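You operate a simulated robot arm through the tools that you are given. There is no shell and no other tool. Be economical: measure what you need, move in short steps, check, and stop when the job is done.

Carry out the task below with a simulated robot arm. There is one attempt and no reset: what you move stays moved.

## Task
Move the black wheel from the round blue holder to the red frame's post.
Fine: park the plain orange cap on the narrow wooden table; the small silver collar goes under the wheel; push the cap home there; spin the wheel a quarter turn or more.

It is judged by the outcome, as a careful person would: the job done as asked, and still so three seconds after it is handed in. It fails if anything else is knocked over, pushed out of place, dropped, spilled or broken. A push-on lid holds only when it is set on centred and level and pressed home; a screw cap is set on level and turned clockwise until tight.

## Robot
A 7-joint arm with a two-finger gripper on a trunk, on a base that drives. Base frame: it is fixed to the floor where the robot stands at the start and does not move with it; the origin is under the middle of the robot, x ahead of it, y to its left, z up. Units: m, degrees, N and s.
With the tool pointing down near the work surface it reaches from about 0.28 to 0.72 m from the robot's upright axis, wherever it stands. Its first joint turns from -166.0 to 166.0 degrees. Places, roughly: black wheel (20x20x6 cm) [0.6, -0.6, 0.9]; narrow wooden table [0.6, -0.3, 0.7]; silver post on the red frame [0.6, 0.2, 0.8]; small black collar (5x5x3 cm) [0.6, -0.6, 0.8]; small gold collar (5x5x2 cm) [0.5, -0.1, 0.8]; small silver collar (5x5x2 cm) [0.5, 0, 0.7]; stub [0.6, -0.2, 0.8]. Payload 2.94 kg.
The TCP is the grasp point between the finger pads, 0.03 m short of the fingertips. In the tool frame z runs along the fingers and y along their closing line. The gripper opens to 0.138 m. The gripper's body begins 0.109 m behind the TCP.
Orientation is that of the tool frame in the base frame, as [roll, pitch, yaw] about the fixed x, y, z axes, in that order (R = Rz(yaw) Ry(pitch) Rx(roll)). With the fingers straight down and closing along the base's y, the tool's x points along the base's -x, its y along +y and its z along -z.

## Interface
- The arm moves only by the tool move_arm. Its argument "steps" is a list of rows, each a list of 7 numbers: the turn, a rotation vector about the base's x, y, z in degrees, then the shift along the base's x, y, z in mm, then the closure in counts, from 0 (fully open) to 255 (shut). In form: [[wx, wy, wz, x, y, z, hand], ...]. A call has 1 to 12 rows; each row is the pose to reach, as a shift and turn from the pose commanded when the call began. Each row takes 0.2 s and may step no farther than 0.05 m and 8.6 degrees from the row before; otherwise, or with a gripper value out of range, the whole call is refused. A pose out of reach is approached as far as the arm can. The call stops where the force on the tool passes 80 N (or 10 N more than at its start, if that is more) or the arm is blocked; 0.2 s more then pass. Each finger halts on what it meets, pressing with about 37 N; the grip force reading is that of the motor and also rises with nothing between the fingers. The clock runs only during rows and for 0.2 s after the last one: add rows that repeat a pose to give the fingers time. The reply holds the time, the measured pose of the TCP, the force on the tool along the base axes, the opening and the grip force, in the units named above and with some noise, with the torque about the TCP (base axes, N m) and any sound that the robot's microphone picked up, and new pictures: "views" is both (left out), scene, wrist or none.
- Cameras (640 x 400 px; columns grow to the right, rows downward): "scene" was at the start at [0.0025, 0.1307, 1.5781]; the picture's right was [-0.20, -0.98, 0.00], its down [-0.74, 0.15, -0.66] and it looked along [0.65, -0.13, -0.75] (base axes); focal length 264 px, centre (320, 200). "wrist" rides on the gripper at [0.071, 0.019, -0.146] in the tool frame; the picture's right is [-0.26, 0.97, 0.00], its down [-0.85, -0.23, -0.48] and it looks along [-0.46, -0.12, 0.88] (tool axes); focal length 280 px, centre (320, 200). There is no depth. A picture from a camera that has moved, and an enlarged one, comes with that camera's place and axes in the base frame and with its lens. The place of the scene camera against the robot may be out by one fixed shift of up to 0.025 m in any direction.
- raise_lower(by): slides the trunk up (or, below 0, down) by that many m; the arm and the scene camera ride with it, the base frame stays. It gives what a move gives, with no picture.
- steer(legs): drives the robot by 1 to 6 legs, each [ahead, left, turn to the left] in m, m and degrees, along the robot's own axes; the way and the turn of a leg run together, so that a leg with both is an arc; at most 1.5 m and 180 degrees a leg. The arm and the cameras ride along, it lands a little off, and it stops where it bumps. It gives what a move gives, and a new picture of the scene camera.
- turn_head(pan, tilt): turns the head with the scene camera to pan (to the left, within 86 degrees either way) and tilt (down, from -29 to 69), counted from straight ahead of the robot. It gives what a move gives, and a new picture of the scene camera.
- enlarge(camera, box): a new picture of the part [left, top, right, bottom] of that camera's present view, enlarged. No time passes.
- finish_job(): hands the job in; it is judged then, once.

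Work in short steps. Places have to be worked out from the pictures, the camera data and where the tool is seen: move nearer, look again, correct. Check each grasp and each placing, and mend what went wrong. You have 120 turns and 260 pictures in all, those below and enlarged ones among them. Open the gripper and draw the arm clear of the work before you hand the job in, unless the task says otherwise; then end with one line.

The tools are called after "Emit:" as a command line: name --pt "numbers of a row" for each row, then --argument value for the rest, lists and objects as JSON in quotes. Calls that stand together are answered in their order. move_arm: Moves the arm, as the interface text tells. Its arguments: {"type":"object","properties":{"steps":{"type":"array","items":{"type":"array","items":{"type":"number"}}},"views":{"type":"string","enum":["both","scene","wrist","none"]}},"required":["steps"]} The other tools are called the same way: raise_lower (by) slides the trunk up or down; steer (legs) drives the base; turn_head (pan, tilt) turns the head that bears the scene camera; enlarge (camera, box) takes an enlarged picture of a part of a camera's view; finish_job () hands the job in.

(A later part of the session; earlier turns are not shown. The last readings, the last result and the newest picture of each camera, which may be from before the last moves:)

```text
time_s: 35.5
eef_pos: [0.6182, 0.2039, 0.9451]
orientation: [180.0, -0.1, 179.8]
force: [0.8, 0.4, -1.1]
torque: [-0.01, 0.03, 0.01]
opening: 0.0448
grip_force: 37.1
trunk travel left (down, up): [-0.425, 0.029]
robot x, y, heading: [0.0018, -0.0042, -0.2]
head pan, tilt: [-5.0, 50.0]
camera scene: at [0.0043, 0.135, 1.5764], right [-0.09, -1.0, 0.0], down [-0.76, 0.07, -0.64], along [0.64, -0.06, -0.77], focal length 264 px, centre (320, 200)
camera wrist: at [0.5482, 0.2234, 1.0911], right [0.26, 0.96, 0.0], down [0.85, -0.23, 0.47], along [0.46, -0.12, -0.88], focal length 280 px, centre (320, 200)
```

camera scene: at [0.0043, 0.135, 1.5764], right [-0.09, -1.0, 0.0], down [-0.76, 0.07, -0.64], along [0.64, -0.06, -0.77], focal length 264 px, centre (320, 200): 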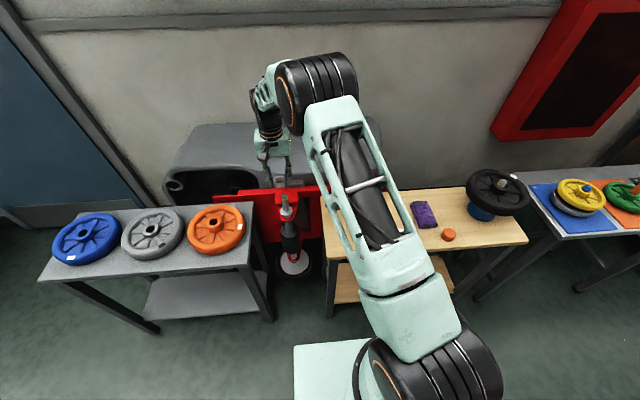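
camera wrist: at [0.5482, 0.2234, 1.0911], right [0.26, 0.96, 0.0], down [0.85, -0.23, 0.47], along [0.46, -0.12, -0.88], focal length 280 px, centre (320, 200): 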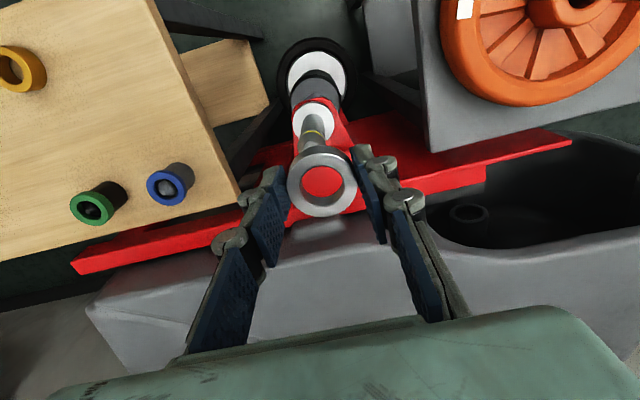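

Emit:
enlarge --camera "wrist" --box '[260, 60, 400, 230]'

Emit:
enlarge --camera "scene" --box '[230, 140, 340, 240]'

```text
2.35 times, centred on (330, 145) of wrist
camera zoom: at [0.5482, 0.2234, 1.0911], right [0.26, 0.96, 0.0], down [0.85, -0.23, 0.47], along [0.46, -0.12, -0.88], focal length 660 px, centre (296, 329)
```

zoom: 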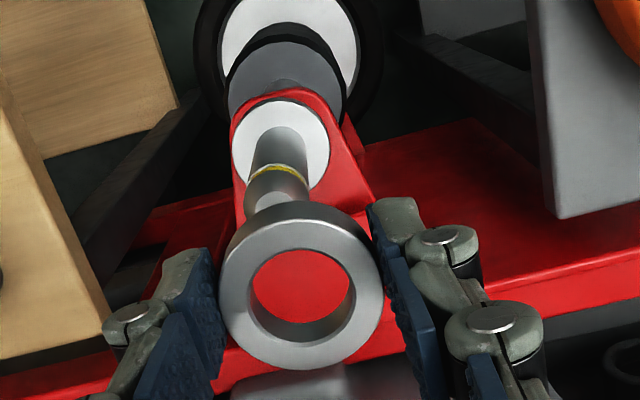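

```text
4.00 times, centred on (285, 190) of scene
camera zoom: at [0.0043, 0.135, 1.5764], right [-0.09, -1.0, 0.0], down [-0.76, 0.07, -0.64], along [0.64, -0.06, -0.77], focal length 1057 px, centre (460, 240)
```

zoom: 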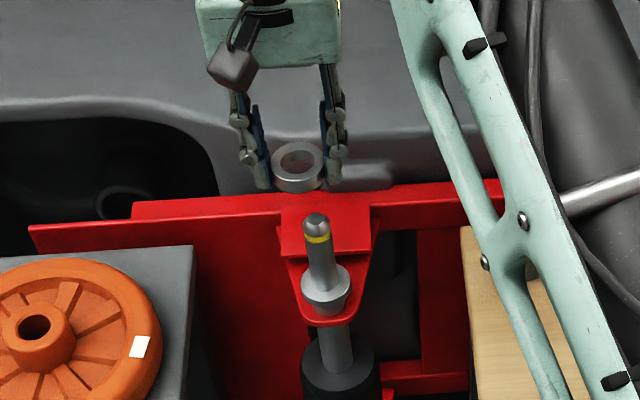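

Relative to the collar, the post looks ~7 mm toward −y. I shift, lower to just above the tip and re-look.

Emit:
move_arm --pt "0 0 0 0 -7 -15 255" --pt "0 0 0 0 -7 -37 255" --pt "0 0 0 0 -7 -37 255" --views "wrist"

Emit:
enlarge --camera "wrist" --box '[260, 90, 380, 210]'

Emit:
enlarge --camera "scene" --box '[250, 160, 320, 230]'

```text
time_s: 36.3
eef_pos: [0.6207, 0.1941, 0.9084]
orientation: [179.9, 0.0, 179.9]
force: [-0.3, 0.0, -0.8]
torque: [0.04, 0.02, 0.02]
opening: 0.0447
grip_force: 37.0
trunk travel left (down, up): [-0.425, 0.029]
robot x, y, heading: [-0.0022, -0.0066, -0.2]
head pan, tilt: [-5.0, 50.0]
camera wrist: at [0.5487, 0.215, 1.055], right [0.26, 0.96, 0.0], down [0.85, -0.23, 0.48], along [0.46, -0.12, -0.88], focal length 280 px, centre (320, 200)
```

wrist: 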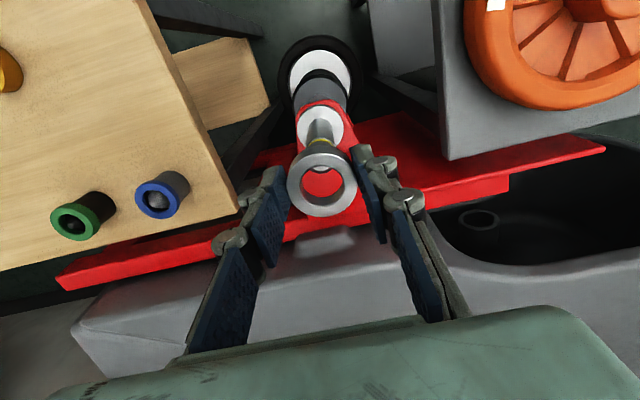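

```text
3.33 times, centred on (320, 150) of wrist
camera zoom: at [0.5487, 0.215, 1.055], right [0.26, 0.96, 0.0], down [0.85, -0.23, 0.48], along [0.46, -0.12, -0.88], focal length 935 px, centre (320, 367)
```

zoom: 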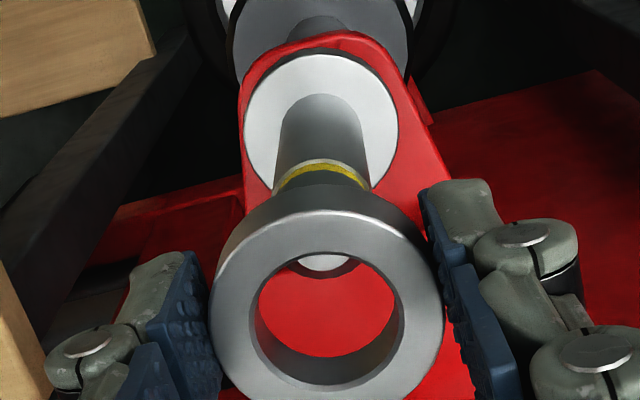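

```text
5.71 times, centred on (285, 195) of scene
camera zoom: at [0.0037, 0.1347, 1.5764], right [-0.09, -1.0, 0.0], down [-0.76, 0.07, -0.64], along [0.64, -0.06, -0.77], focal length 1510 px, centre (520, 229)
```

zoom: 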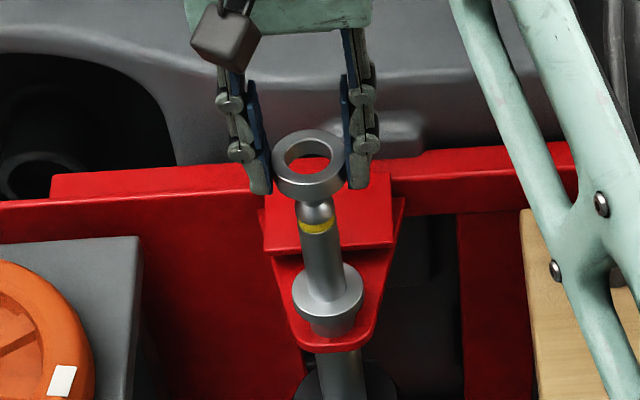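

Tip shows through the hole; lateral alignment is good, x maybe 2 mm short. I nudge +2 mm and lower the collar over the tip, watching force.

Emit:
move_arm --pt "0 0 0 2 0 -8 255" --pt "0 0 0 2 0 -16 255" --pt "0 0 0 2 0 -24 255" --pt "0 0 0 2 0 -30 255" --views "wrist"

Emit:
enlarge --camera "wrist" --box '[260, 90, 380, 210]'

```text
time_s: 37.3
eef_pos: [0.6202, 0.1955, 0.8817]
orientation: [179.8, 0.0, 180.0]
force: [-17.2, 2.7, 19.0]
torque: [0.1, 0.62, -0.04]
opening: 0.0449
grip_force: 37.3
trunk travel left (down, up): [-0.425, 0.029]
robot x, y, heading: [0.0007, -0.0053, -0.4]
head pan, tilt: [-5.0, 50.0]
camera wrist: at [0.5487, 0.2151, 1.0277], right [0.26, 0.96, 0.0], down [0.85, -0.23, 0.48], along [0.46, -0.12, -0.88], focal length 280 px, centre (320, 200)
```

wrist: 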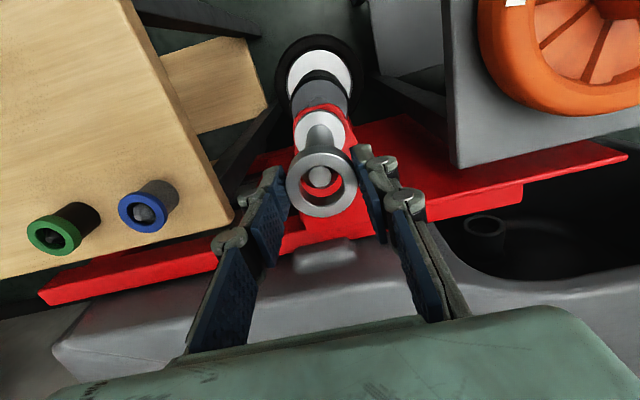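

```text
3.33 times, centred on (320, 150) of wrist
camera zoom: at [0.5487, 0.2151, 1.0277], right [0.26, 0.96, 0.0], down [0.85, -0.23, 0.48], along [0.46, -0.12, -0.88], focal length 935 px, centre (320, 367)
```

zoom: 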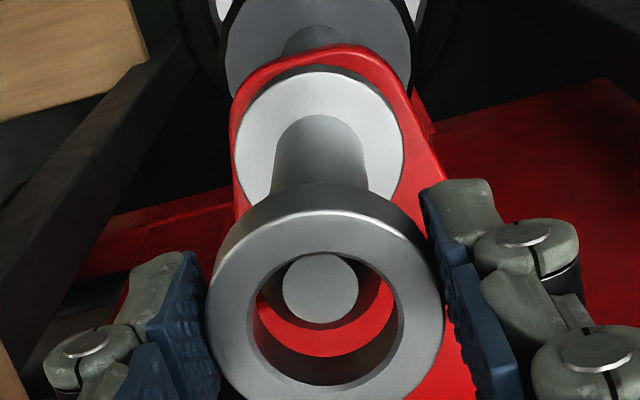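

Reaction −17 N in x: the collar is too far +x. Lift 6 mm, shift −4 mm, lower again.

Emit:
move_arm --pt "0 0 0 0 0 7 255" --pt "0 0 0 -4 0 6 255" --pt "0 0 0 -4 0 0 255" --pt "0 0 0 -4 0 -6 255" --views "wrist"

Emit:
enlarge --camera "wrist" --box '[260, 90, 380, 210]'

```text
time_s: 38.3
eef_pos: [0.6182, 0.1948, 0.8714]
orientation: [179.9, -0.1, 179.8]
force: [-6.2, 5.9, -3.8]
torque: [0.09, 0.08, 0.03]
opening: 0.0445
grip_force: 37.4
trunk travel left (down, up): [-0.425, 0.029]
robot x, y, heading: [0.0011, -0.0034, -0.2]
head pan, tilt: [-5.0, 50.0]
camera wrist: at [0.5467, 0.2147, 1.0175], right [0.26, 0.96, 0.0], down [0.85, -0.23, 0.47], along [0.46, -0.12, -0.88], focal length 280 px, centre (320, 200)
```

wrist: 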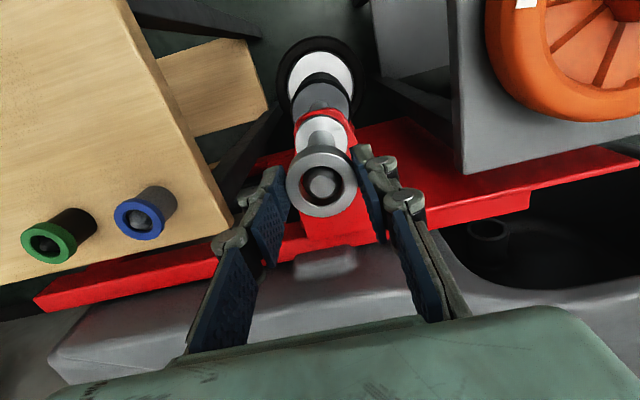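

```text
3.33 times, centred on (320, 150) of wrist
camera zoom: at [0.5467, 0.2147, 1.0175], right [0.26, 0.96, 0.0], down [0.85, -0.23, 0.47], along [0.46, -0.12, -0.88], focal length 935 px, centre (320, 367)
```

zoom: 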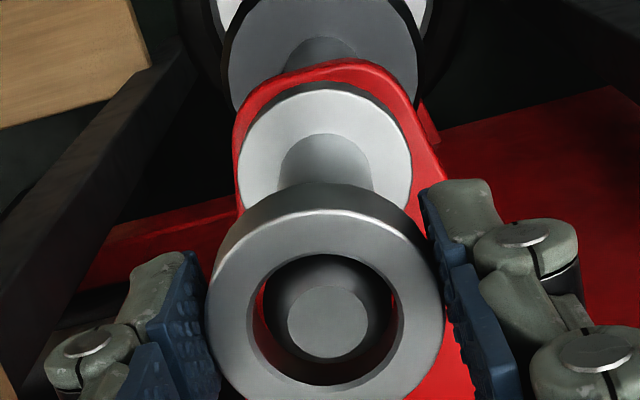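

On the post now; small lateral force says go −x, +y slightly. Continue down with that correction.

Emit:
move_arm --pt "0 0 0 -1 1.5 -4 255" --pt "0 0 0 -1 1.5 -12 255" --pt "0 0 0 -1 1.5 -20 255" --pt "0 0 0 -1 1.5 -30 255" --views "none"

```text
time_s: 39.3
eef_pos: [0.617, 0.1947, 0.8415]
orientation: [-180.0, -0.1, -180.0]
force: [-6.0, 4.1, -2.0]
torque: [0.02, 0.08, 0.0]
opening: 0.0449
grip_force: 37.1
trunk travel left (down, up): [-0.425, 0.029]
robot x, y, heading: [0.0029, -0.0071, 0.2]
head pan, tilt: [-5.0, 50.0]
```

Emit:
move_arm --pt "0 0 0 -1 1 -10 255" --pt "0 0 0 -1 1 -20 255" --pt "0 0 0 -1 1 -30 255" --pt "0 0 0 -1 1 -38 255" --views "wrist"

Emit:
enlarge --camera "scene" --box '[250, 160, 320, 230]'

```text
time_s: 40.3
eef_pos: [0.6165, 0.1952, 0.8044]
orientation: [179.9, -0.1, 179.8]
force: [0.4, 0.0, -0.8]
torque: [-0.03, 0.01, -0.02]
opening: 0.0445
grip_force: 36.9
trunk travel left (down, up): [-0.425, 0.029]
robot x, y, heading: [0.0026, -0.0051, 0.1]
head pan, tilt: [-5.0, 50.0]
camera wrist: at [0.5449, 0.2155, 0.9514], right [0.26, 0.96, 0.0], down [0.85, -0.23, 0.48], along [0.46, -0.12, -0.88], focal length 280 px, centre (320, 200)
```

wrist: 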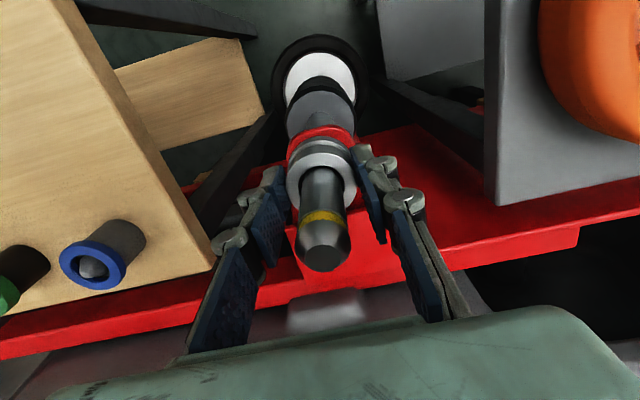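

```text
5.71 times, centred on (285, 195) of scene
camera zoom: at [0.0038, 0.1347, 1.5764], right [-0.09, -1.0, 0.0], down [-0.76, 0.07, -0.64], along [0.64, -0.06, -0.77], focal length 1510 px, centre (520, 229)
```

zoom: 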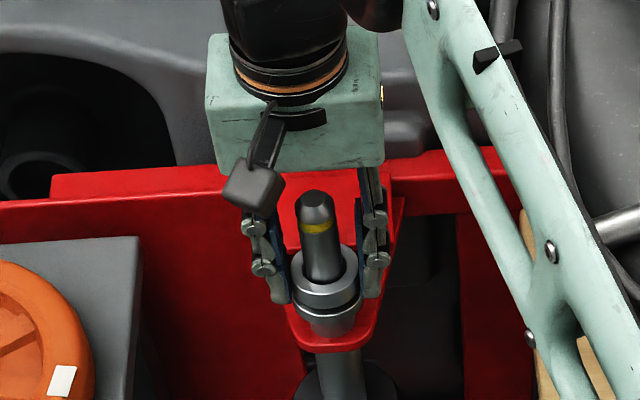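

Almost on the shoulder, zero side force: post axis ≈ (0.6165, 0.195). Lower to contact.

Emit:
move_arm --pt "0 0 0 0 0 -4 255" --pt "0 0 0 0 0 -8 255" --pt "0 0 0 0 0 -12 255" --pt "0 0 0 0 0 -16 255" --views "none"

```text
time_s: 41.3
eef_pos: [0.6143, 0.1944, 0.7987]
orientation: [179.9, 0.8, 180.0]
force: [-13.9, -8.3, 58.6]
torque: [-1.53, -0.03, -0.27]
opening: 0.0449
grip_force: 36.9
trunk travel left (down, up): [-0.425, 0.029]
robot x, y, heading: [0.0001, -0.0031, -0.1]
head pan, tilt: [-5.0, 50.0]
```

Seated (58 N, z stalled at 0.799). Relieve, open, and retreat upward.

Emit:
move_arm --pt "0 0 0 0 0 9 255" --pt "0 0 0 0 0 9 150" --pt "0 0 0 0 0 9 110" --pt "0 0 0 0 0 9 110" --views "none"

Emit:
move_arm --pt "0 0 0 0 0 40 110" --pt "0 0 0 0 0 85 110" --pt "0 0 0 0 0 130 110" --pt "0 0 0 0 0 175 110" --views "both"

Emit:
enlarge --camera "scene" --box '[250, 160, 320, 230]'

```text
time_s: 42.3
eef_pos: [0.615, 0.1968, 0.7973]
orientation: [179.9, -0.1, 179.9]
force: [0.8, 1.2, -0.1]
torque: [-0.02, 0.0, -0.02]
opening: 0.0782
grip_force: 0.1
trunk travel left (down, up): [-0.425, 0.029]
robot x, y, heading: [-0.0005, -0.0066, -0.0]
head pan, tilt: [-5.0, 50.0]
```

```text
time_s: 43.3
eef_pos: [0.6167, 0.2001, 0.9749]
orientation: [179.9, -0.1, 179.9]
force: [0.1, 1.0, 0.2]
torque: [-0.01, 0.01, -0.04]
opening: 0.0784
grip_force: 0.2
trunk travel left (down, up): [-0.425, 0.029]
robot x, y, heading: [0.0023, -0.0048, -0.2]
head pan, tilt: [-5.0, 50.0]
camera scene: at [0.003, 0.1345, 1.5764], right [-0.09, -1.0, 0.0], down [-0.76, 0.07, -0.64], along [0.64, -0.06, -0.77], focal length 264 px, centre (320, 200)
camera wrist: at [0.5446, 0.2191, 1.1211], right [0.26, 0.96, 0.0], down [0.85, -0.23, 0.47], along [0.46, -0.12, -0.88], focal length 280 px, centre (320, 200)
```

scene: 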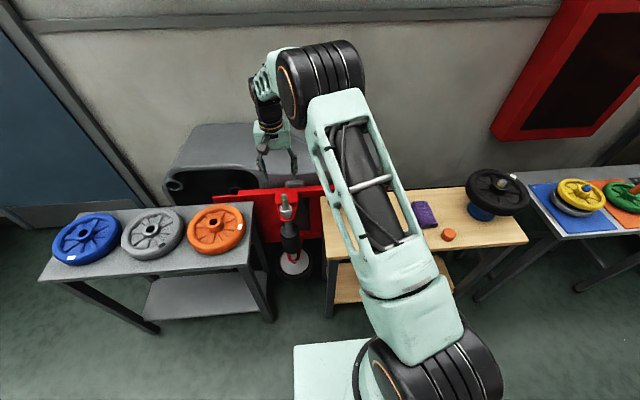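
wrist: 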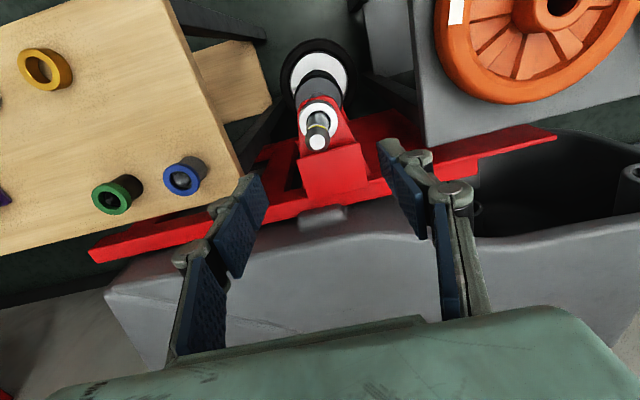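

```text
5.71 times, centred on (285, 195) of scene
camera zoom: at [0.003, 0.1345, 1.5764], right [-0.09, -1.0, 0.0], down [-0.76, 0.07, -0.64], along [0.64, -0.06, -0.77], focal length 1510 px, centre (520, 229)
```

zoom: 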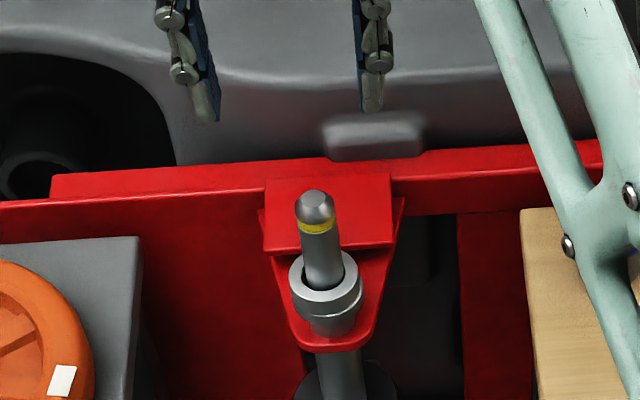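

Collar sits flush on the shoulder. Now drive back right for the wheel.

Emit:
move_arm --pt "0 0 0 -40 -10 30 110" --pt "0 0 0 -80 -20 60 110" --pt "0 0 0 -110 -40 90 110" --pt "0 0 0 -140 -70 110 110" --views "none"

Emit:
steer --legs '[[0, -0.42, 0]]'

```text
refused: row 1 steps farther than a row can; nothing moved
```

```text
time_s: 47.5
eef_pos: [0.6166, -0.2151, 0.974]
orientation: [179.9, 0.0, -179.2]
force: [0.1, 0.1, 0.0]
torque: [-0.05, -0.01, -0.05]
opening: 0.0786
grip_force: 0.1
trunk travel left (down, up): [-0.425, 0.029]
robot x, y, heading: [0.0019, -0.4308, 0.7]
head pan, tilt: [-5.0, 50.0]
camera scene: at [0.0038, -0.2889, 1.5764], right [-0.07, -1.0, 0.0], down [-0.76, 0.06, -0.64], along [0.64, -0.05, -0.77], focal length 264 px, centre (320, 200)
```

scene: 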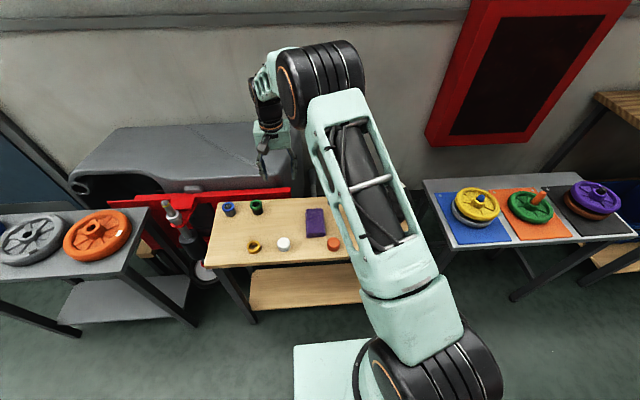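

The arm wasn't tucked but stayed above everything. Now move over the wheel.

Emit:
move_arm --pt "0 0 0 0 0 46 100" --pt "0 0 0 -5 -45 60 100" --pt "0 0 0 -10 -90 60 100" --pt "0 0 0 -15 -135 60 100" --pt "0 0 0 -20 -180 60 100" --pt "0 0 0 -25 -225 60 100" --pt "0 0 0 -30 -270 60 100" --pt "0 0 0 -35 -315 50 100" --pt "0 0 0 -39 -347 20 100" --pt "0 0 0 -39 -347 6 100" --views "wrist"

Emit:
enlarge --camera "wrist" --box '[220, 60, 420, 260]'

```text
time_s: 49.7
eef_pos: [0.5755, -0.5609, 0.981]
orientation: [180.0, 0.0, -179.2]
force: [-0.7, 0.0, 0.1]
torque: [0.0, 0.03, 0.03]
opening: 0.0837
grip_force: 0.1
trunk travel left (down, up): [-0.425, 0.029]
robot x, y, heading: [0.0014, -0.4273, 0.6]
head pan, tilt: [-5.0, 50.0]
camera wrist: at [0.5035, -0.5426, 1.127], right [0.25, 0.97, 0.0], down [0.85, -0.22, 0.48], along [0.46, -0.12, -0.88], focal length 280 px, centre (320, 200)
```

wrist: 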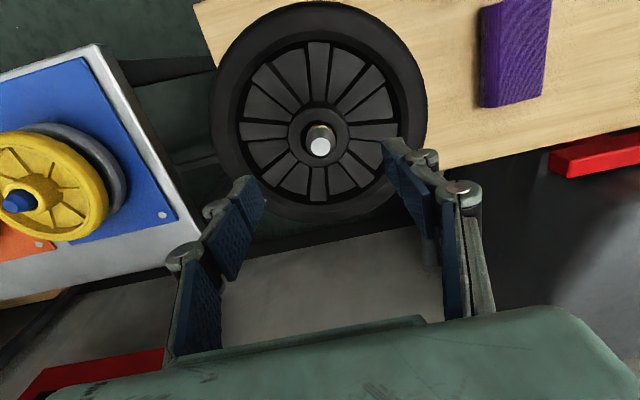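

```text
2.00 times, centred on (320, 160) of wrist
camera zoom: at [0.5035, -0.5426, 1.127], right [0.25, 0.97, 0.0], down [0.85, -0.22, 0.48], along [0.46, -0.12, -0.88], focal length 561 px, centre (320, 280)
```

zoom: 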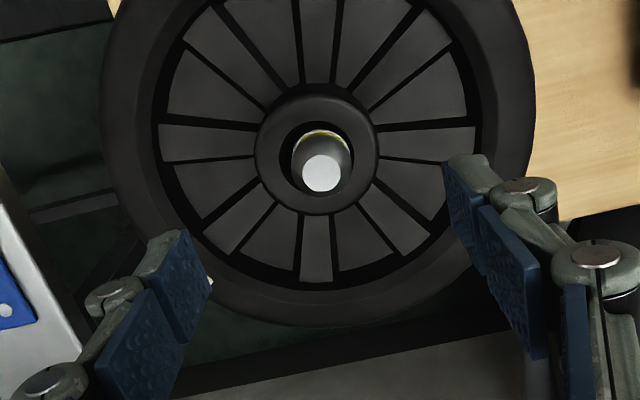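

Hub centre reads ≈10 mm toward −x of the TCP (fingers are wide so the earlier grips were off-centre in x). I correct, lower around the hub and close.

Emit:
move_arm --pt "0 0 0 -10 -1 -30 100" --pt "0 0 0 -10 -1 -60 100" --pt "0 0 0 -10 -1 -76 100" --pt "0 0 0 -10 -1 -76 100" --views "wrist"

Emit:
enlarge --camera "wrist" --box '[220, 60, 420, 260]'

```text
time_s: 50.7
eef_pos: [0.5659, -0.5616, 0.9025]
orientation: [179.9, 0.0, -179.2]
force: [-0.8, 0.6, -0.1]
torque: [0.01, 0.01, -0.03]
opening: 0.0839
grip_force: 0.1
trunk travel left (down, up): [-0.425, 0.029]
robot x, y, heading: [0.0034, -0.4332, 0.8]
head pan, tilt: [-5.0, 50.0]
camera wrist: at [0.4953, -0.5432, 1.0496], right [0.25, 0.97, 0.0], down [0.85, -0.22, 0.48], along [0.46, -0.12, -0.88], focal length 280 px, centre (320, 200)
```

wrist: 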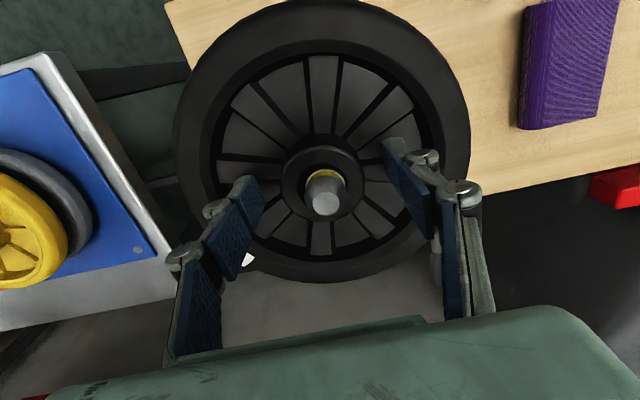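

```text
2.00 times, centred on (320, 160) of wrist
camera zoom: at [0.4953, -0.5432, 1.0496], right [0.25, 0.97, 0.0], down [0.85, -0.22, 0.48], along [0.46, -0.12, -0.88], focal length 561 px, centre (320, 280)
```

zoom: 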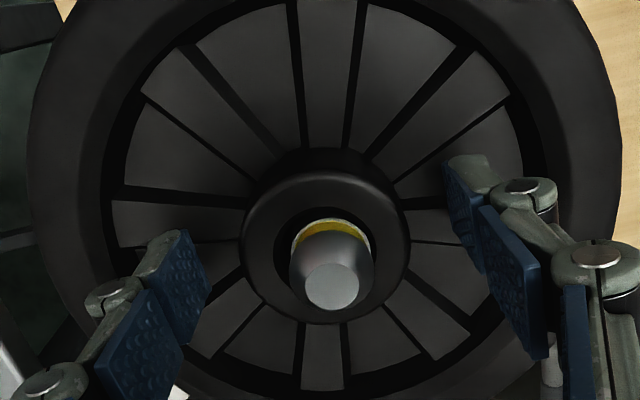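

Hub is centred on the TCP. Close and lift a little.

Emit:
move_arm --pt "0 0 0 0 1 0 255" --pt "0 0 0 0 1 0 255" --pt "0 0 0 0 1 0 255" --pt "0 0 0 0 1 6 255" --pt "0 0 0 0 1 15 255" --pt "0 0 0 0 1 30 255" --views "wrist"

Emit:
enlarge --camera "scene" --box '[310, 140, 430, 240]'

```text
time_s: 52.1
eef_pos: [0.5673, -0.5618, 0.9346]
orientation: [179.9, -0.1, -179.4]
force: [-0.1, 0.0, -7.1]
torque: [-0.02, 0.02, -0.02]
opening: 0.0529
grip_force: 36.6
trunk travel left (down, up): [-0.425, 0.029]
robot x, y, heading: [0.0004, -0.4271, 0.7]
head pan, tilt: [-5.0, 50.0]
camera wrist: at [0.4957, -0.5423, 1.0813], right [0.25, 0.97, 0.0], down [0.85, -0.22, 0.47], along [0.46, -0.12, -0.88], focal length 280 px, centre (320, 200)
```

wrist: 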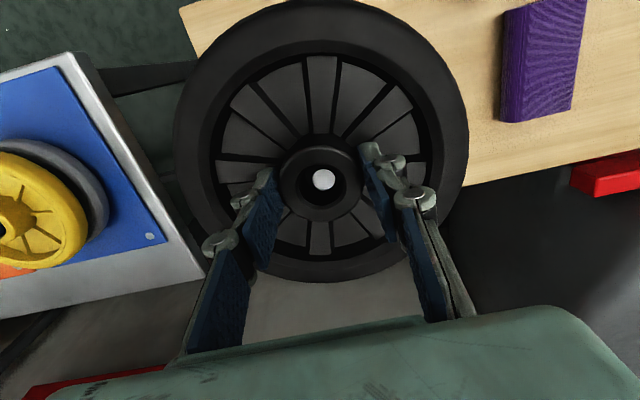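

```text
4.00 times, centred on (370, 190) of scene
camera zoom: at [0.0043, -0.289, 1.5764], right [-0.07, -1.0, 0.0], down [-0.76, 0.06, -0.64], along [0.64, -0.05, -0.77], focal length 1057 px, centre (120, 240)
```

zoom: 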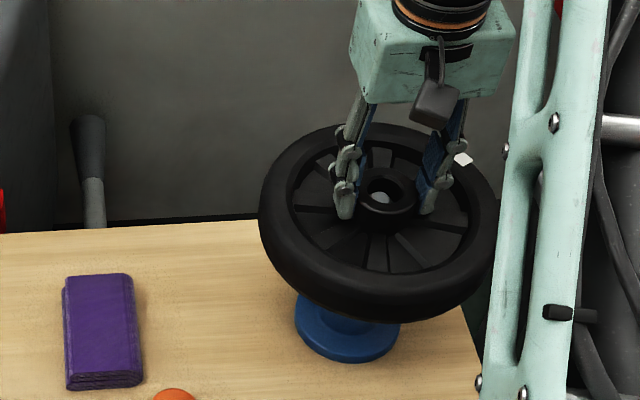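

Wheel lifts level. Continue straight up well clear of holder.

Emit:
move_arm --pt "0 0 0 0 0 30 255" --pt "0 0 0 0 0 60 255" --pt "0 0 0 0 0 95 255" --pt "0 0 0 0 0 130 255" --pt "0 0 0 0 0 150 255" --views "wrist"

Emit:
enlarge --camera "scene" --box '[310, 110, 450, 250]'

```text
time_s: 53.3
eef_pos: [0.5658, -0.562, 1.0864]
orientation: [179.9, -0.2, -179.3]
force: [0.4, -0.4, -7.7]
torque: [0.01, 0.04, 0.0]
opening: 0.0531
grip_force: 37.6
trunk travel left (down, up): [-0.425, 0.029]
robot x, y, heading: [0.0019, -0.4299, 1.0]
head pan, tilt: [-5.0, 50.0]
camera wrist: at [0.4945, -0.5419, 1.2331], right [0.25, 0.97, 0.0], down [0.85, -0.22, 0.47], along [0.46, -0.12, -0.88], focal length 280 px, centre (320, 200)
```

wrist: 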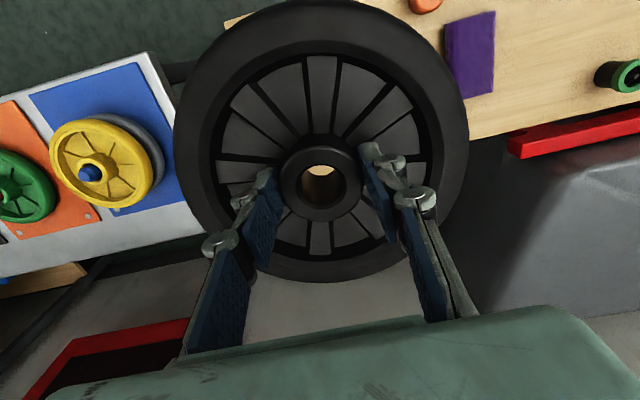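

```text
2.86 times, centred on (380, 180) of scene
camera zoom: at [0.0044, -0.289, 1.5764], right [-0.07, -1.0, 0.0], down [-0.76, 0.06, -0.64], along [0.64, -0.05, -0.77], focal length 755 px, centre (149, 257)
```

zoom: 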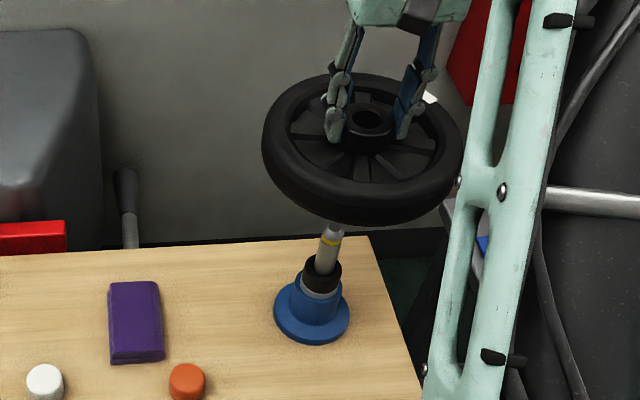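

Wheel held level; the holder keeps its black collar. Drive left with it.

Emit:
steer --legs '[[0, 0.43, 0]]'

Emit:
move_arm --pt "0 0 0 6 45 0 255" --pt "0 0 0 12 90 0 255" --pt "0 0 0 18 135 0 255" --pt "0 0 0 24 180 0 255" --pt "0 0 0 30 220 0 255" --views "both"

```text
time_s: 57.7
eef_pos: [0.5608, -0.137, 1.0849]
orientation: [179.9, -0.2, 180.0]
force: [-0.7, 0.2, -6.9]
torque: [0.01, 0.04, 0.02]
opening: 0.0531
grip_force: 37.1
trunk travel left (down, up): [-0.425, 0.029]
robot x, y, heading: [-0.0022, 0.0029, -0.1]
head pan, tilt: [-5.0, 50.0]
camera scene: at [0.0043, 0.1429, 1.5764], right [-0.09, -1.0, 0.0], down [-0.76, 0.07, -0.64], along [0.64, -0.06, -0.77], focal length 264 px, centre (320, 200)
```

scene: 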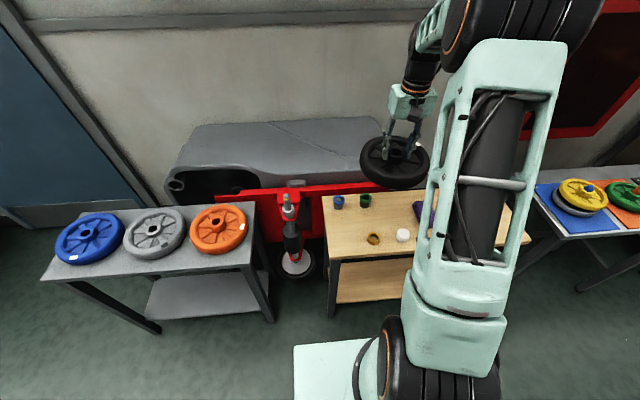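

```text
time_s: 58.9
eef_pos: [0.5913, 0.0849, 1.0875]
orientation: [179.9, -0.1, 179.9]
force: [0.6, -0.1, -8.1]
torque: [0.01, 0.01, -0.04]
opening: 0.053
grip_force: 37.1
trunk travel left (down, up): [-0.425, 0.029]
robot x, y, heading: [0.0014, 0.0028, 0.1]
head pan, tilt: [-5.0, 50.0]
camera scene: at [0.0045, 0.1442, 1.5763], right [-0.09, -1.0, 0.0], down [-0.76, 0.07, -0.64], along [0.64, -0.06, -0.77], focal length 264 px, centre (320, 200)
camera wrist: at [0.5203, 0.1051, 1.233], right [0.26, 0.96, 0.0], down [0.85, -0.23, 0.47], along [0.46, -0.13, -0.88], focal length 280 px, centre (320, 200)
```

scene: 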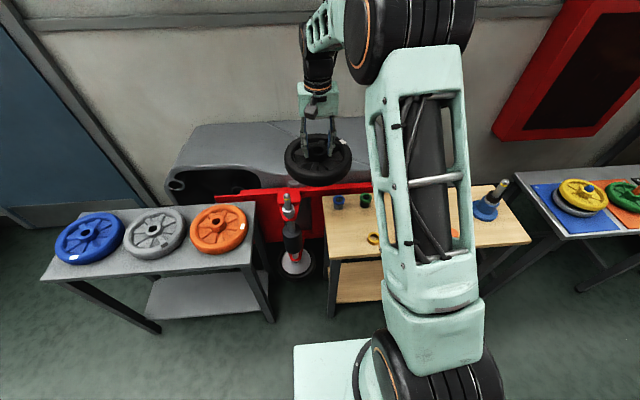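
wrist: 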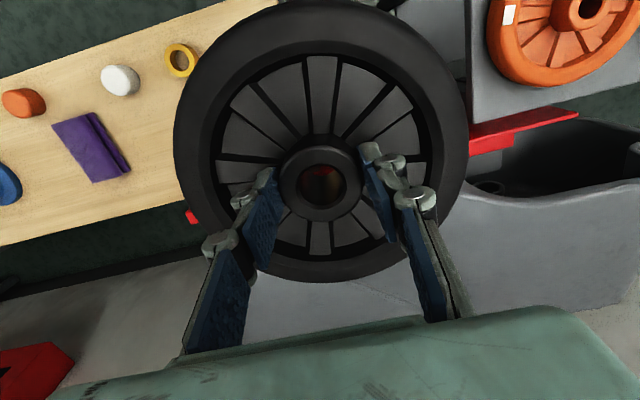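

Move over the post, staying high, then look through the bore.

Emit:
move_arm --pt "0 0 0 10 40 0 255" --pt "0 0 0 20 80 0 255" --pt "0 0 0 27 111 -10 255" --pt "0 0 0 27 111 -50 255" --pt "0 0 0 27 111 -85 255" --pt "0 0 0 27 111 -105 255" --pt "0 0 0 27 111 -105 255" --views "wrist"

Emit:
enlarge --camera "wrist" --box '[260, 120, 380, 240]'

Emit:
enlarge --camera "scene" --box '[230, 130, 340, 240]'

```text
time_s: 60.5
eef_pos: [0.6196, 0.1968, 0.9808]
orientation: [179.9, -0.2, 180.0]
force: [0.5, 0.3, -7.6]
torque: [-0.03, 0.0, 0.02]
opening: 0.0532
grip_force: 36.9
trunk travel left (down, up): [-0.425, 0.029]
robot x, y, heading: [-0.0008, 0.0043, 0.1]
head pan, tilt: [-5.0, 50.0]
camera wrist: at [0.55, 0.217, 1.1275], right [0.26, 0.96, 0.0], down [0.85, -0.23, 0.47], along [0.46, -0.12, -0.88], focal length 280 px, centre (320, 200)
```

wrist: 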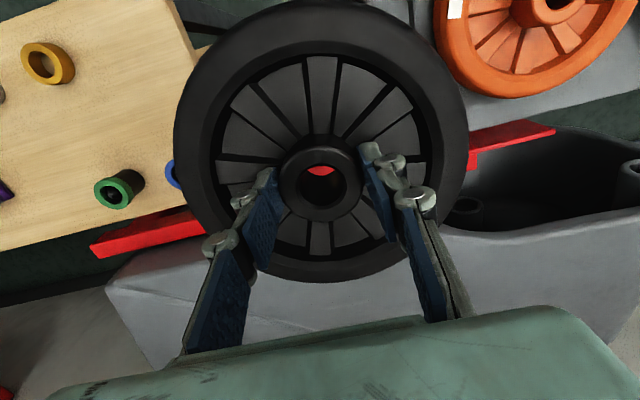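

```text
3.33 times, centred on (320, 180) of wrist
camera zoom: at [0.55, 0.217, 1.1275], right [0.26, 0.96, 0.0], down [0.85, -0.23, 0.47], along [0.46, -0.12, -0.88], focal length 935 px, centre (320, 267)
```

zoom: 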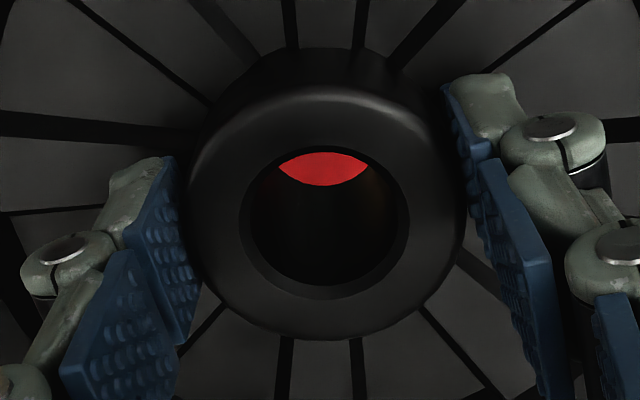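

```text
3.64 times, centred on (285, 185) of scene
camera zoom: at [0.0043, 0.1433, 1.5764], right [-0.09, -1.0, 0.0], down [-0.76, 0.07, -0.64], along [0.64, -0.06, -0.77], focal length 961 px, centre (447, 254)
```

zoom: 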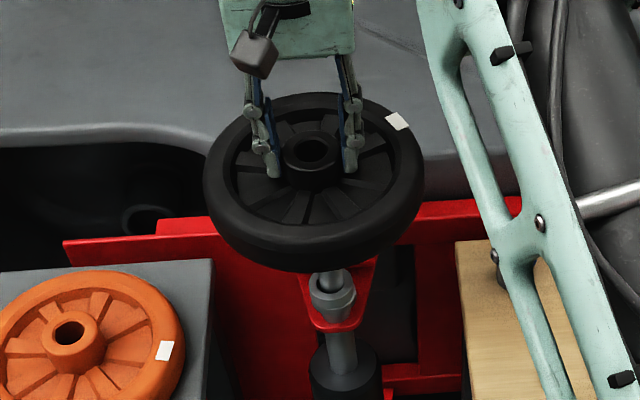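

Aligned with previously found axis (0.618–0.619, 0.1955) to ~1 mm. Descend slowly, checking force.

Emit:
move_arm --pt "0 0 0 -1 -1 -6 255" --pt "0 0 0 -1 -1 -12 255" --pt "0 0 0 -1 -1 -18 255" --pt "0 0 0 -1 -1 -24 255" --pt "0 0 0 -1 -1 -30 255" --pt "0 0 0 -1 -1 -35 255" --views "wrist"

Emit:
enlarge --camera "wrist" --box '[260, 120, 380, 240]'

```text
time_s: 61.9
eef_pos: [0.6194, 0.1932, 0.9441]
orientation: [179.8, -0.1, 179.8]
force: [-0.6, 0.2, -7.9]
torque: [0.01, -0.01, 0.04]
opening: 0.0528
grip_force: 36.9
trunk travel left (down, up): [-0.425, 0.029]
robot x, y, heading: [0.0015, 0.0044, -0.1]
head pan, tilt: [-5.0, 50.0]
camera wrist: at [0.5481, 0.213, 1.0921], right [0.26, 0.96, 0.0], down [0.85, -0.23, 0.47], along [0.46, -0.12, -0.88], focal length 280 px, centre (320, 200)
```

wrist: 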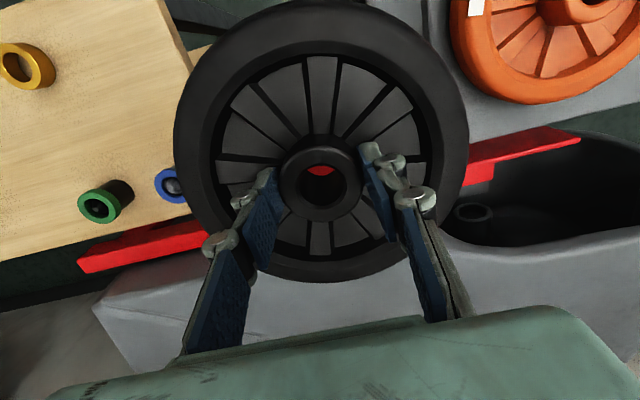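

```text
3.33 times, centred on (320, 180) of wrist
camera zoom: at [0.5481, 0.213, 1.0921], right [0.26, 0.96, 0.0], down [0.85, -0.23, 0.47], along [0.46, -0.12, -0.88], focal length 935 px, centre (320, 267)
```

zoom: 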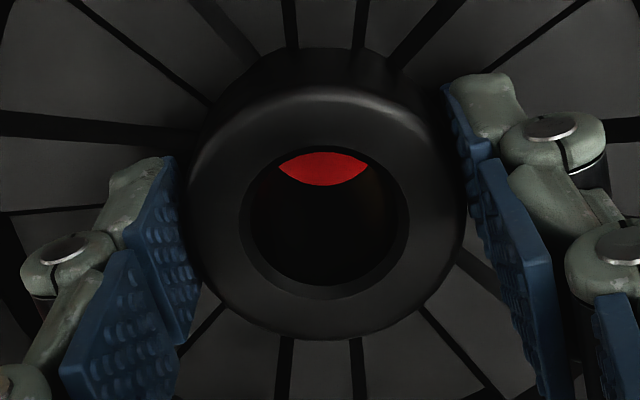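

Emit:
move_arm --pt "0 0 0 0 1 -5 255" --pt "0 0 0 0 1 -10 255" --pt "0 0 0 0 1 -15 255" --pt "0 0 0 0 1 -20 255" --views "wrist"

Emit:
enlarge --camera "wrist" --box '[260, 120, 380, 240]'

```text
time_s: 62.9
eef_pos: [0.6174, 0.1931, 0.9267]
orientation: [179.9, -0.1, -180.0]
force: [0.5, 0.1, -7.7]
torque: [0.01, 0.03, -0.03]
opening: 0.053
grip_force: 36.7
trunk travel left (down, up): [-0.425, 0.029]
robot x, y, heading: [-0.0044, -0.001, 0.1]
head pan, tilt: [-5.0, 50.0]
camera wrist: at [0.5464, 0.2126, 1.072], right [0.26, 0.96, 0.0], down [0.85, -0.23, 0.47], along [0.46, -0.12, -0.88], focal length 280 px, centre (320, 200)
```

wrist: 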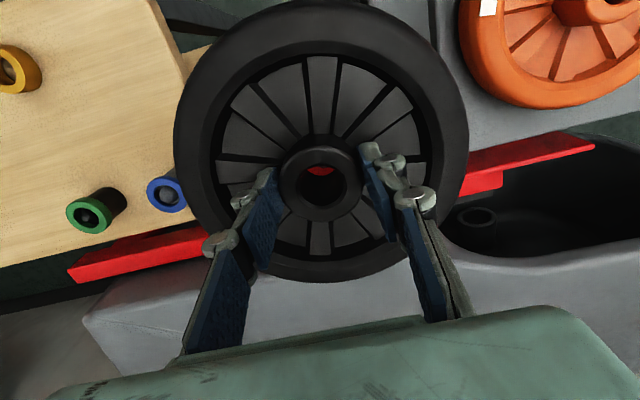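

```text
3.33 times, centred on (320, 180) of wrist
camera zoom: at [0.5464, 0.2126, 1.072], right [0.26, 0.96, 0.0], down [0.85, -0.23, 0.47], along [0.46, -0.12, -0.88], focal length 935 px, centre (320, 267)
```

zoom: 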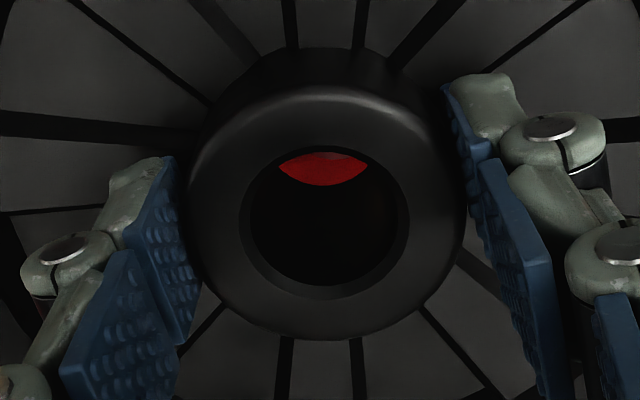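

The post tip just begins to appear, centred laterally. Continue.

Emit:
move_arm --pt "0 0 0 0 0 -4 255" --pt "0 0 0 0 0 -8 255" --pt "0 0 0 0 0 -12 255" --views "wrist"

Emit:
enlarge --camera "wrist" --box '[260, 120, 380, 240]'

```text
time_s: 63.7
eef_pos: [0.6176, 0.1925, 0.915]
orientation: [180.0, 0.0, 179.9]
force: [-0.8, 0.9, -6.1]
torque: [0.06, 0.05, 0.01]
opening: 0.0528
grip_force: 37.2
trunk travel left (down, up): [-0.425, 0.029]
robot x, y, heading: [-0.0016, 0.0024, -0.1]
head pan, tilt: [-5.0, 50.0]
camera wrist: at [0.5467, 0.2134, 1.0609], right [0.26, 0.96, 0.0], down [0.85, -0.23, 0.47], along [0.46, -0.12, -0.88], focal length 280 px, centre (320, 200)
```

wrist: 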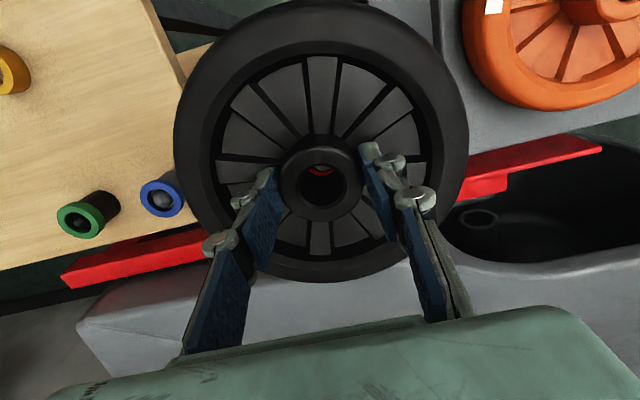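

```text
3.33 times, centred on (320, 180) of wrist
camera zoom: at [0.5467, 0.2134, 1.0609], right [0.26, 0.96, 0.0], down [0.85, -0.23, 0.47], along [0.46, -0.12, -0.88], focal length 935 px, centre (320, 267)
```

zoom: 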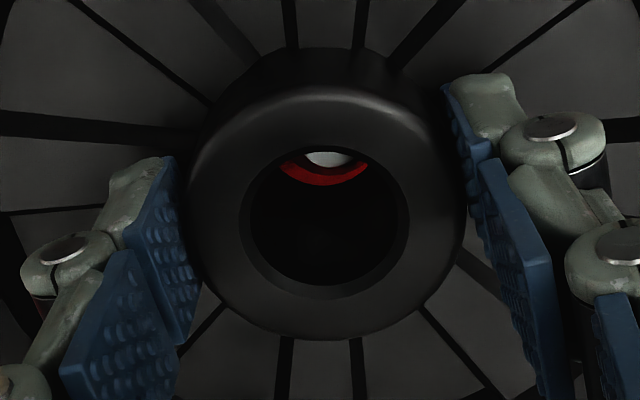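

Emit:
move_arm --pt "0 0 0 0 1 -4 255" --pt "0 0 0 0 1 -8 255" --pt "0 0 0 0 1 -12 255" --pt "0 0 0 0 1 -16 255" --views "wrist"

Emit:
enlarge --camera "wrist" --box '[260, 120, 380, 240]'

```text
time_s: 64.7
eef_pos: [0.6173, 0.1947, 0.8968]
orientation: [179.9, -0.2, 179.9]
force: [-0.8, -0.2, -7.3]
torque: [-0.02, 0.07, -0.03]
opening: 0.053
grip_force: 37.1
trunk travel left (down, up): [-0.425, 0.029]
robot x, y, heading: [0.0018, 0.0033, 0.0]
head pan, tilt: [-5.0, 50.0]
camera wrist: at [0.5459, 0.2148, 1.0442], right [0.26, 0.96, 0.0], down [0.85, -0.23, 0.47], along [0.46, -0.12, -0.88], focal length 280 px, centre (320, 200)
```

wrist: 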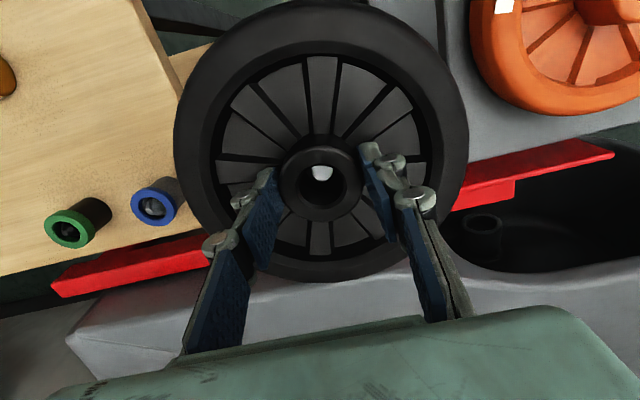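

```text
3.33 times, centred on (320, 180) of wrist
camera zoom: at [0.5459, 0.2148, 1.0442], right [0.26, 0.96, 0.0], down [0.85, -0.23, 0.47], along [0.46, -0.12, -0.88], focal length 935 px, centre (320, 267)
```

zoom: 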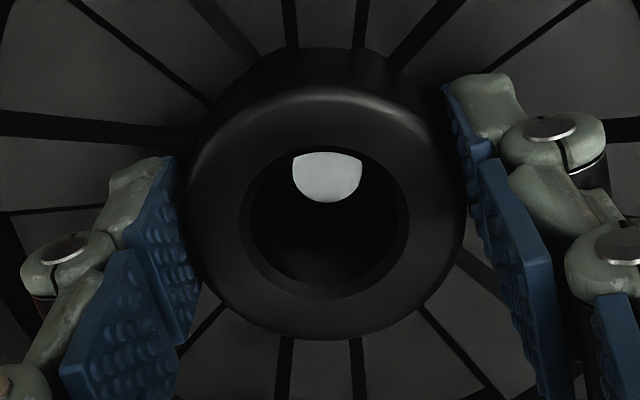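

Post is inside the bore with no side force. Continue to just above the seat.

Emit:
move_arm --pt "0 0 0 0 0 -8 255" --pt "0 0 0 0 0 -16 255" --pt "0 0 0 0 0 -24 255" --pt "0 0 0 0 0 -32 255" --pt "0 0 0 0 0 -40 255" --views "wrist"

Emit:
enlarge --camera "scene" --box '[230, 150, 340, 250]'

```text
time_s: 65.9
eef_pos: [0.6172, 0.1938, 0.8581]
orientation: [179.9, -0.1, 179.9]
force: [0.1, -0.8, -7.4]
torque: [0.02, 0.06, 0.01]
opening: 0.0533
grip_force: 37.1
trunk travel left (down, up): [-0.425, 0.029]
robot x, y, heading: [0.001, 0.0059, -0.0]
head pan, tilt: [-5.0, 50.0]
camera wrist: at [0.5461, 0.2142, 1.0047], right [0.26, 0.96, 0.0], down [0.85, -0.23, 0.47], along [0.46, -0.12, -0.88], focal length 280 px, centre (320, 200)
```

wrist: 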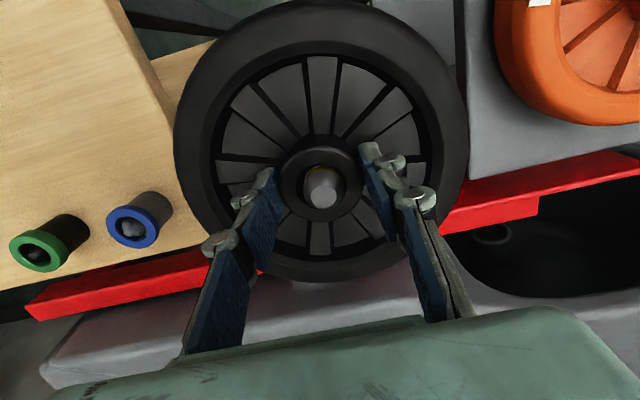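

```text
4.00 times, centred on (285, 200) of scene
camera zoom: at [0.0045, 0.1434, 1.5764], right [-0.09, -1.0, 0.0], down [-0.76, 0.07, -0.64], along [0.64, -0.06, -0.77], focal length 1057 px, centre (460, 200)
```

zoom: 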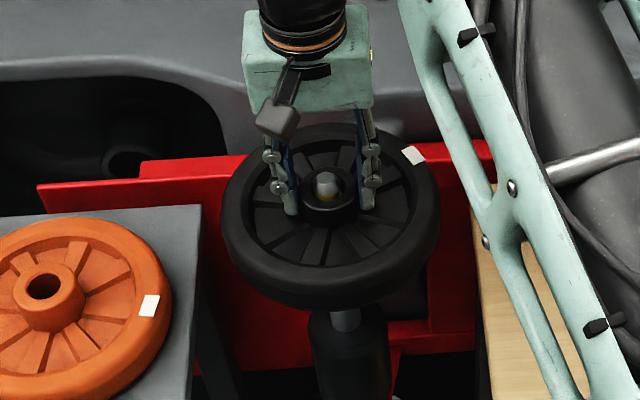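

Gold band is emerging above the hub as on the holder. Slow descent to seat.

Emit:
move_arm --pt "0 0 0 0 0 -4 255" --pt "0 0 0 0 0 -8 255" --pt "0 0 0 0 0 -12 255" --pt "0 0 0 0 0 -16 255" --pt "0 0 0 0 0 -20 255" --views "none"

```text
time_s: 67.1
eef_pos: [0.6198, 0.1944, 0.8441]
orientation: [179.7, 0.6, 179.9]
force: [-3.2, -2.2, 38.1]
torque: [-0.41, 0.47, 0.02]
opening: 0.0533
grip_force: 36.7
trunk travel left (down, up): [-0.425, 0.029]
robot x, y, heading: [0.0001, 0.003, -0.0]
head pan, tilt: [-5.0, 50.0]
```

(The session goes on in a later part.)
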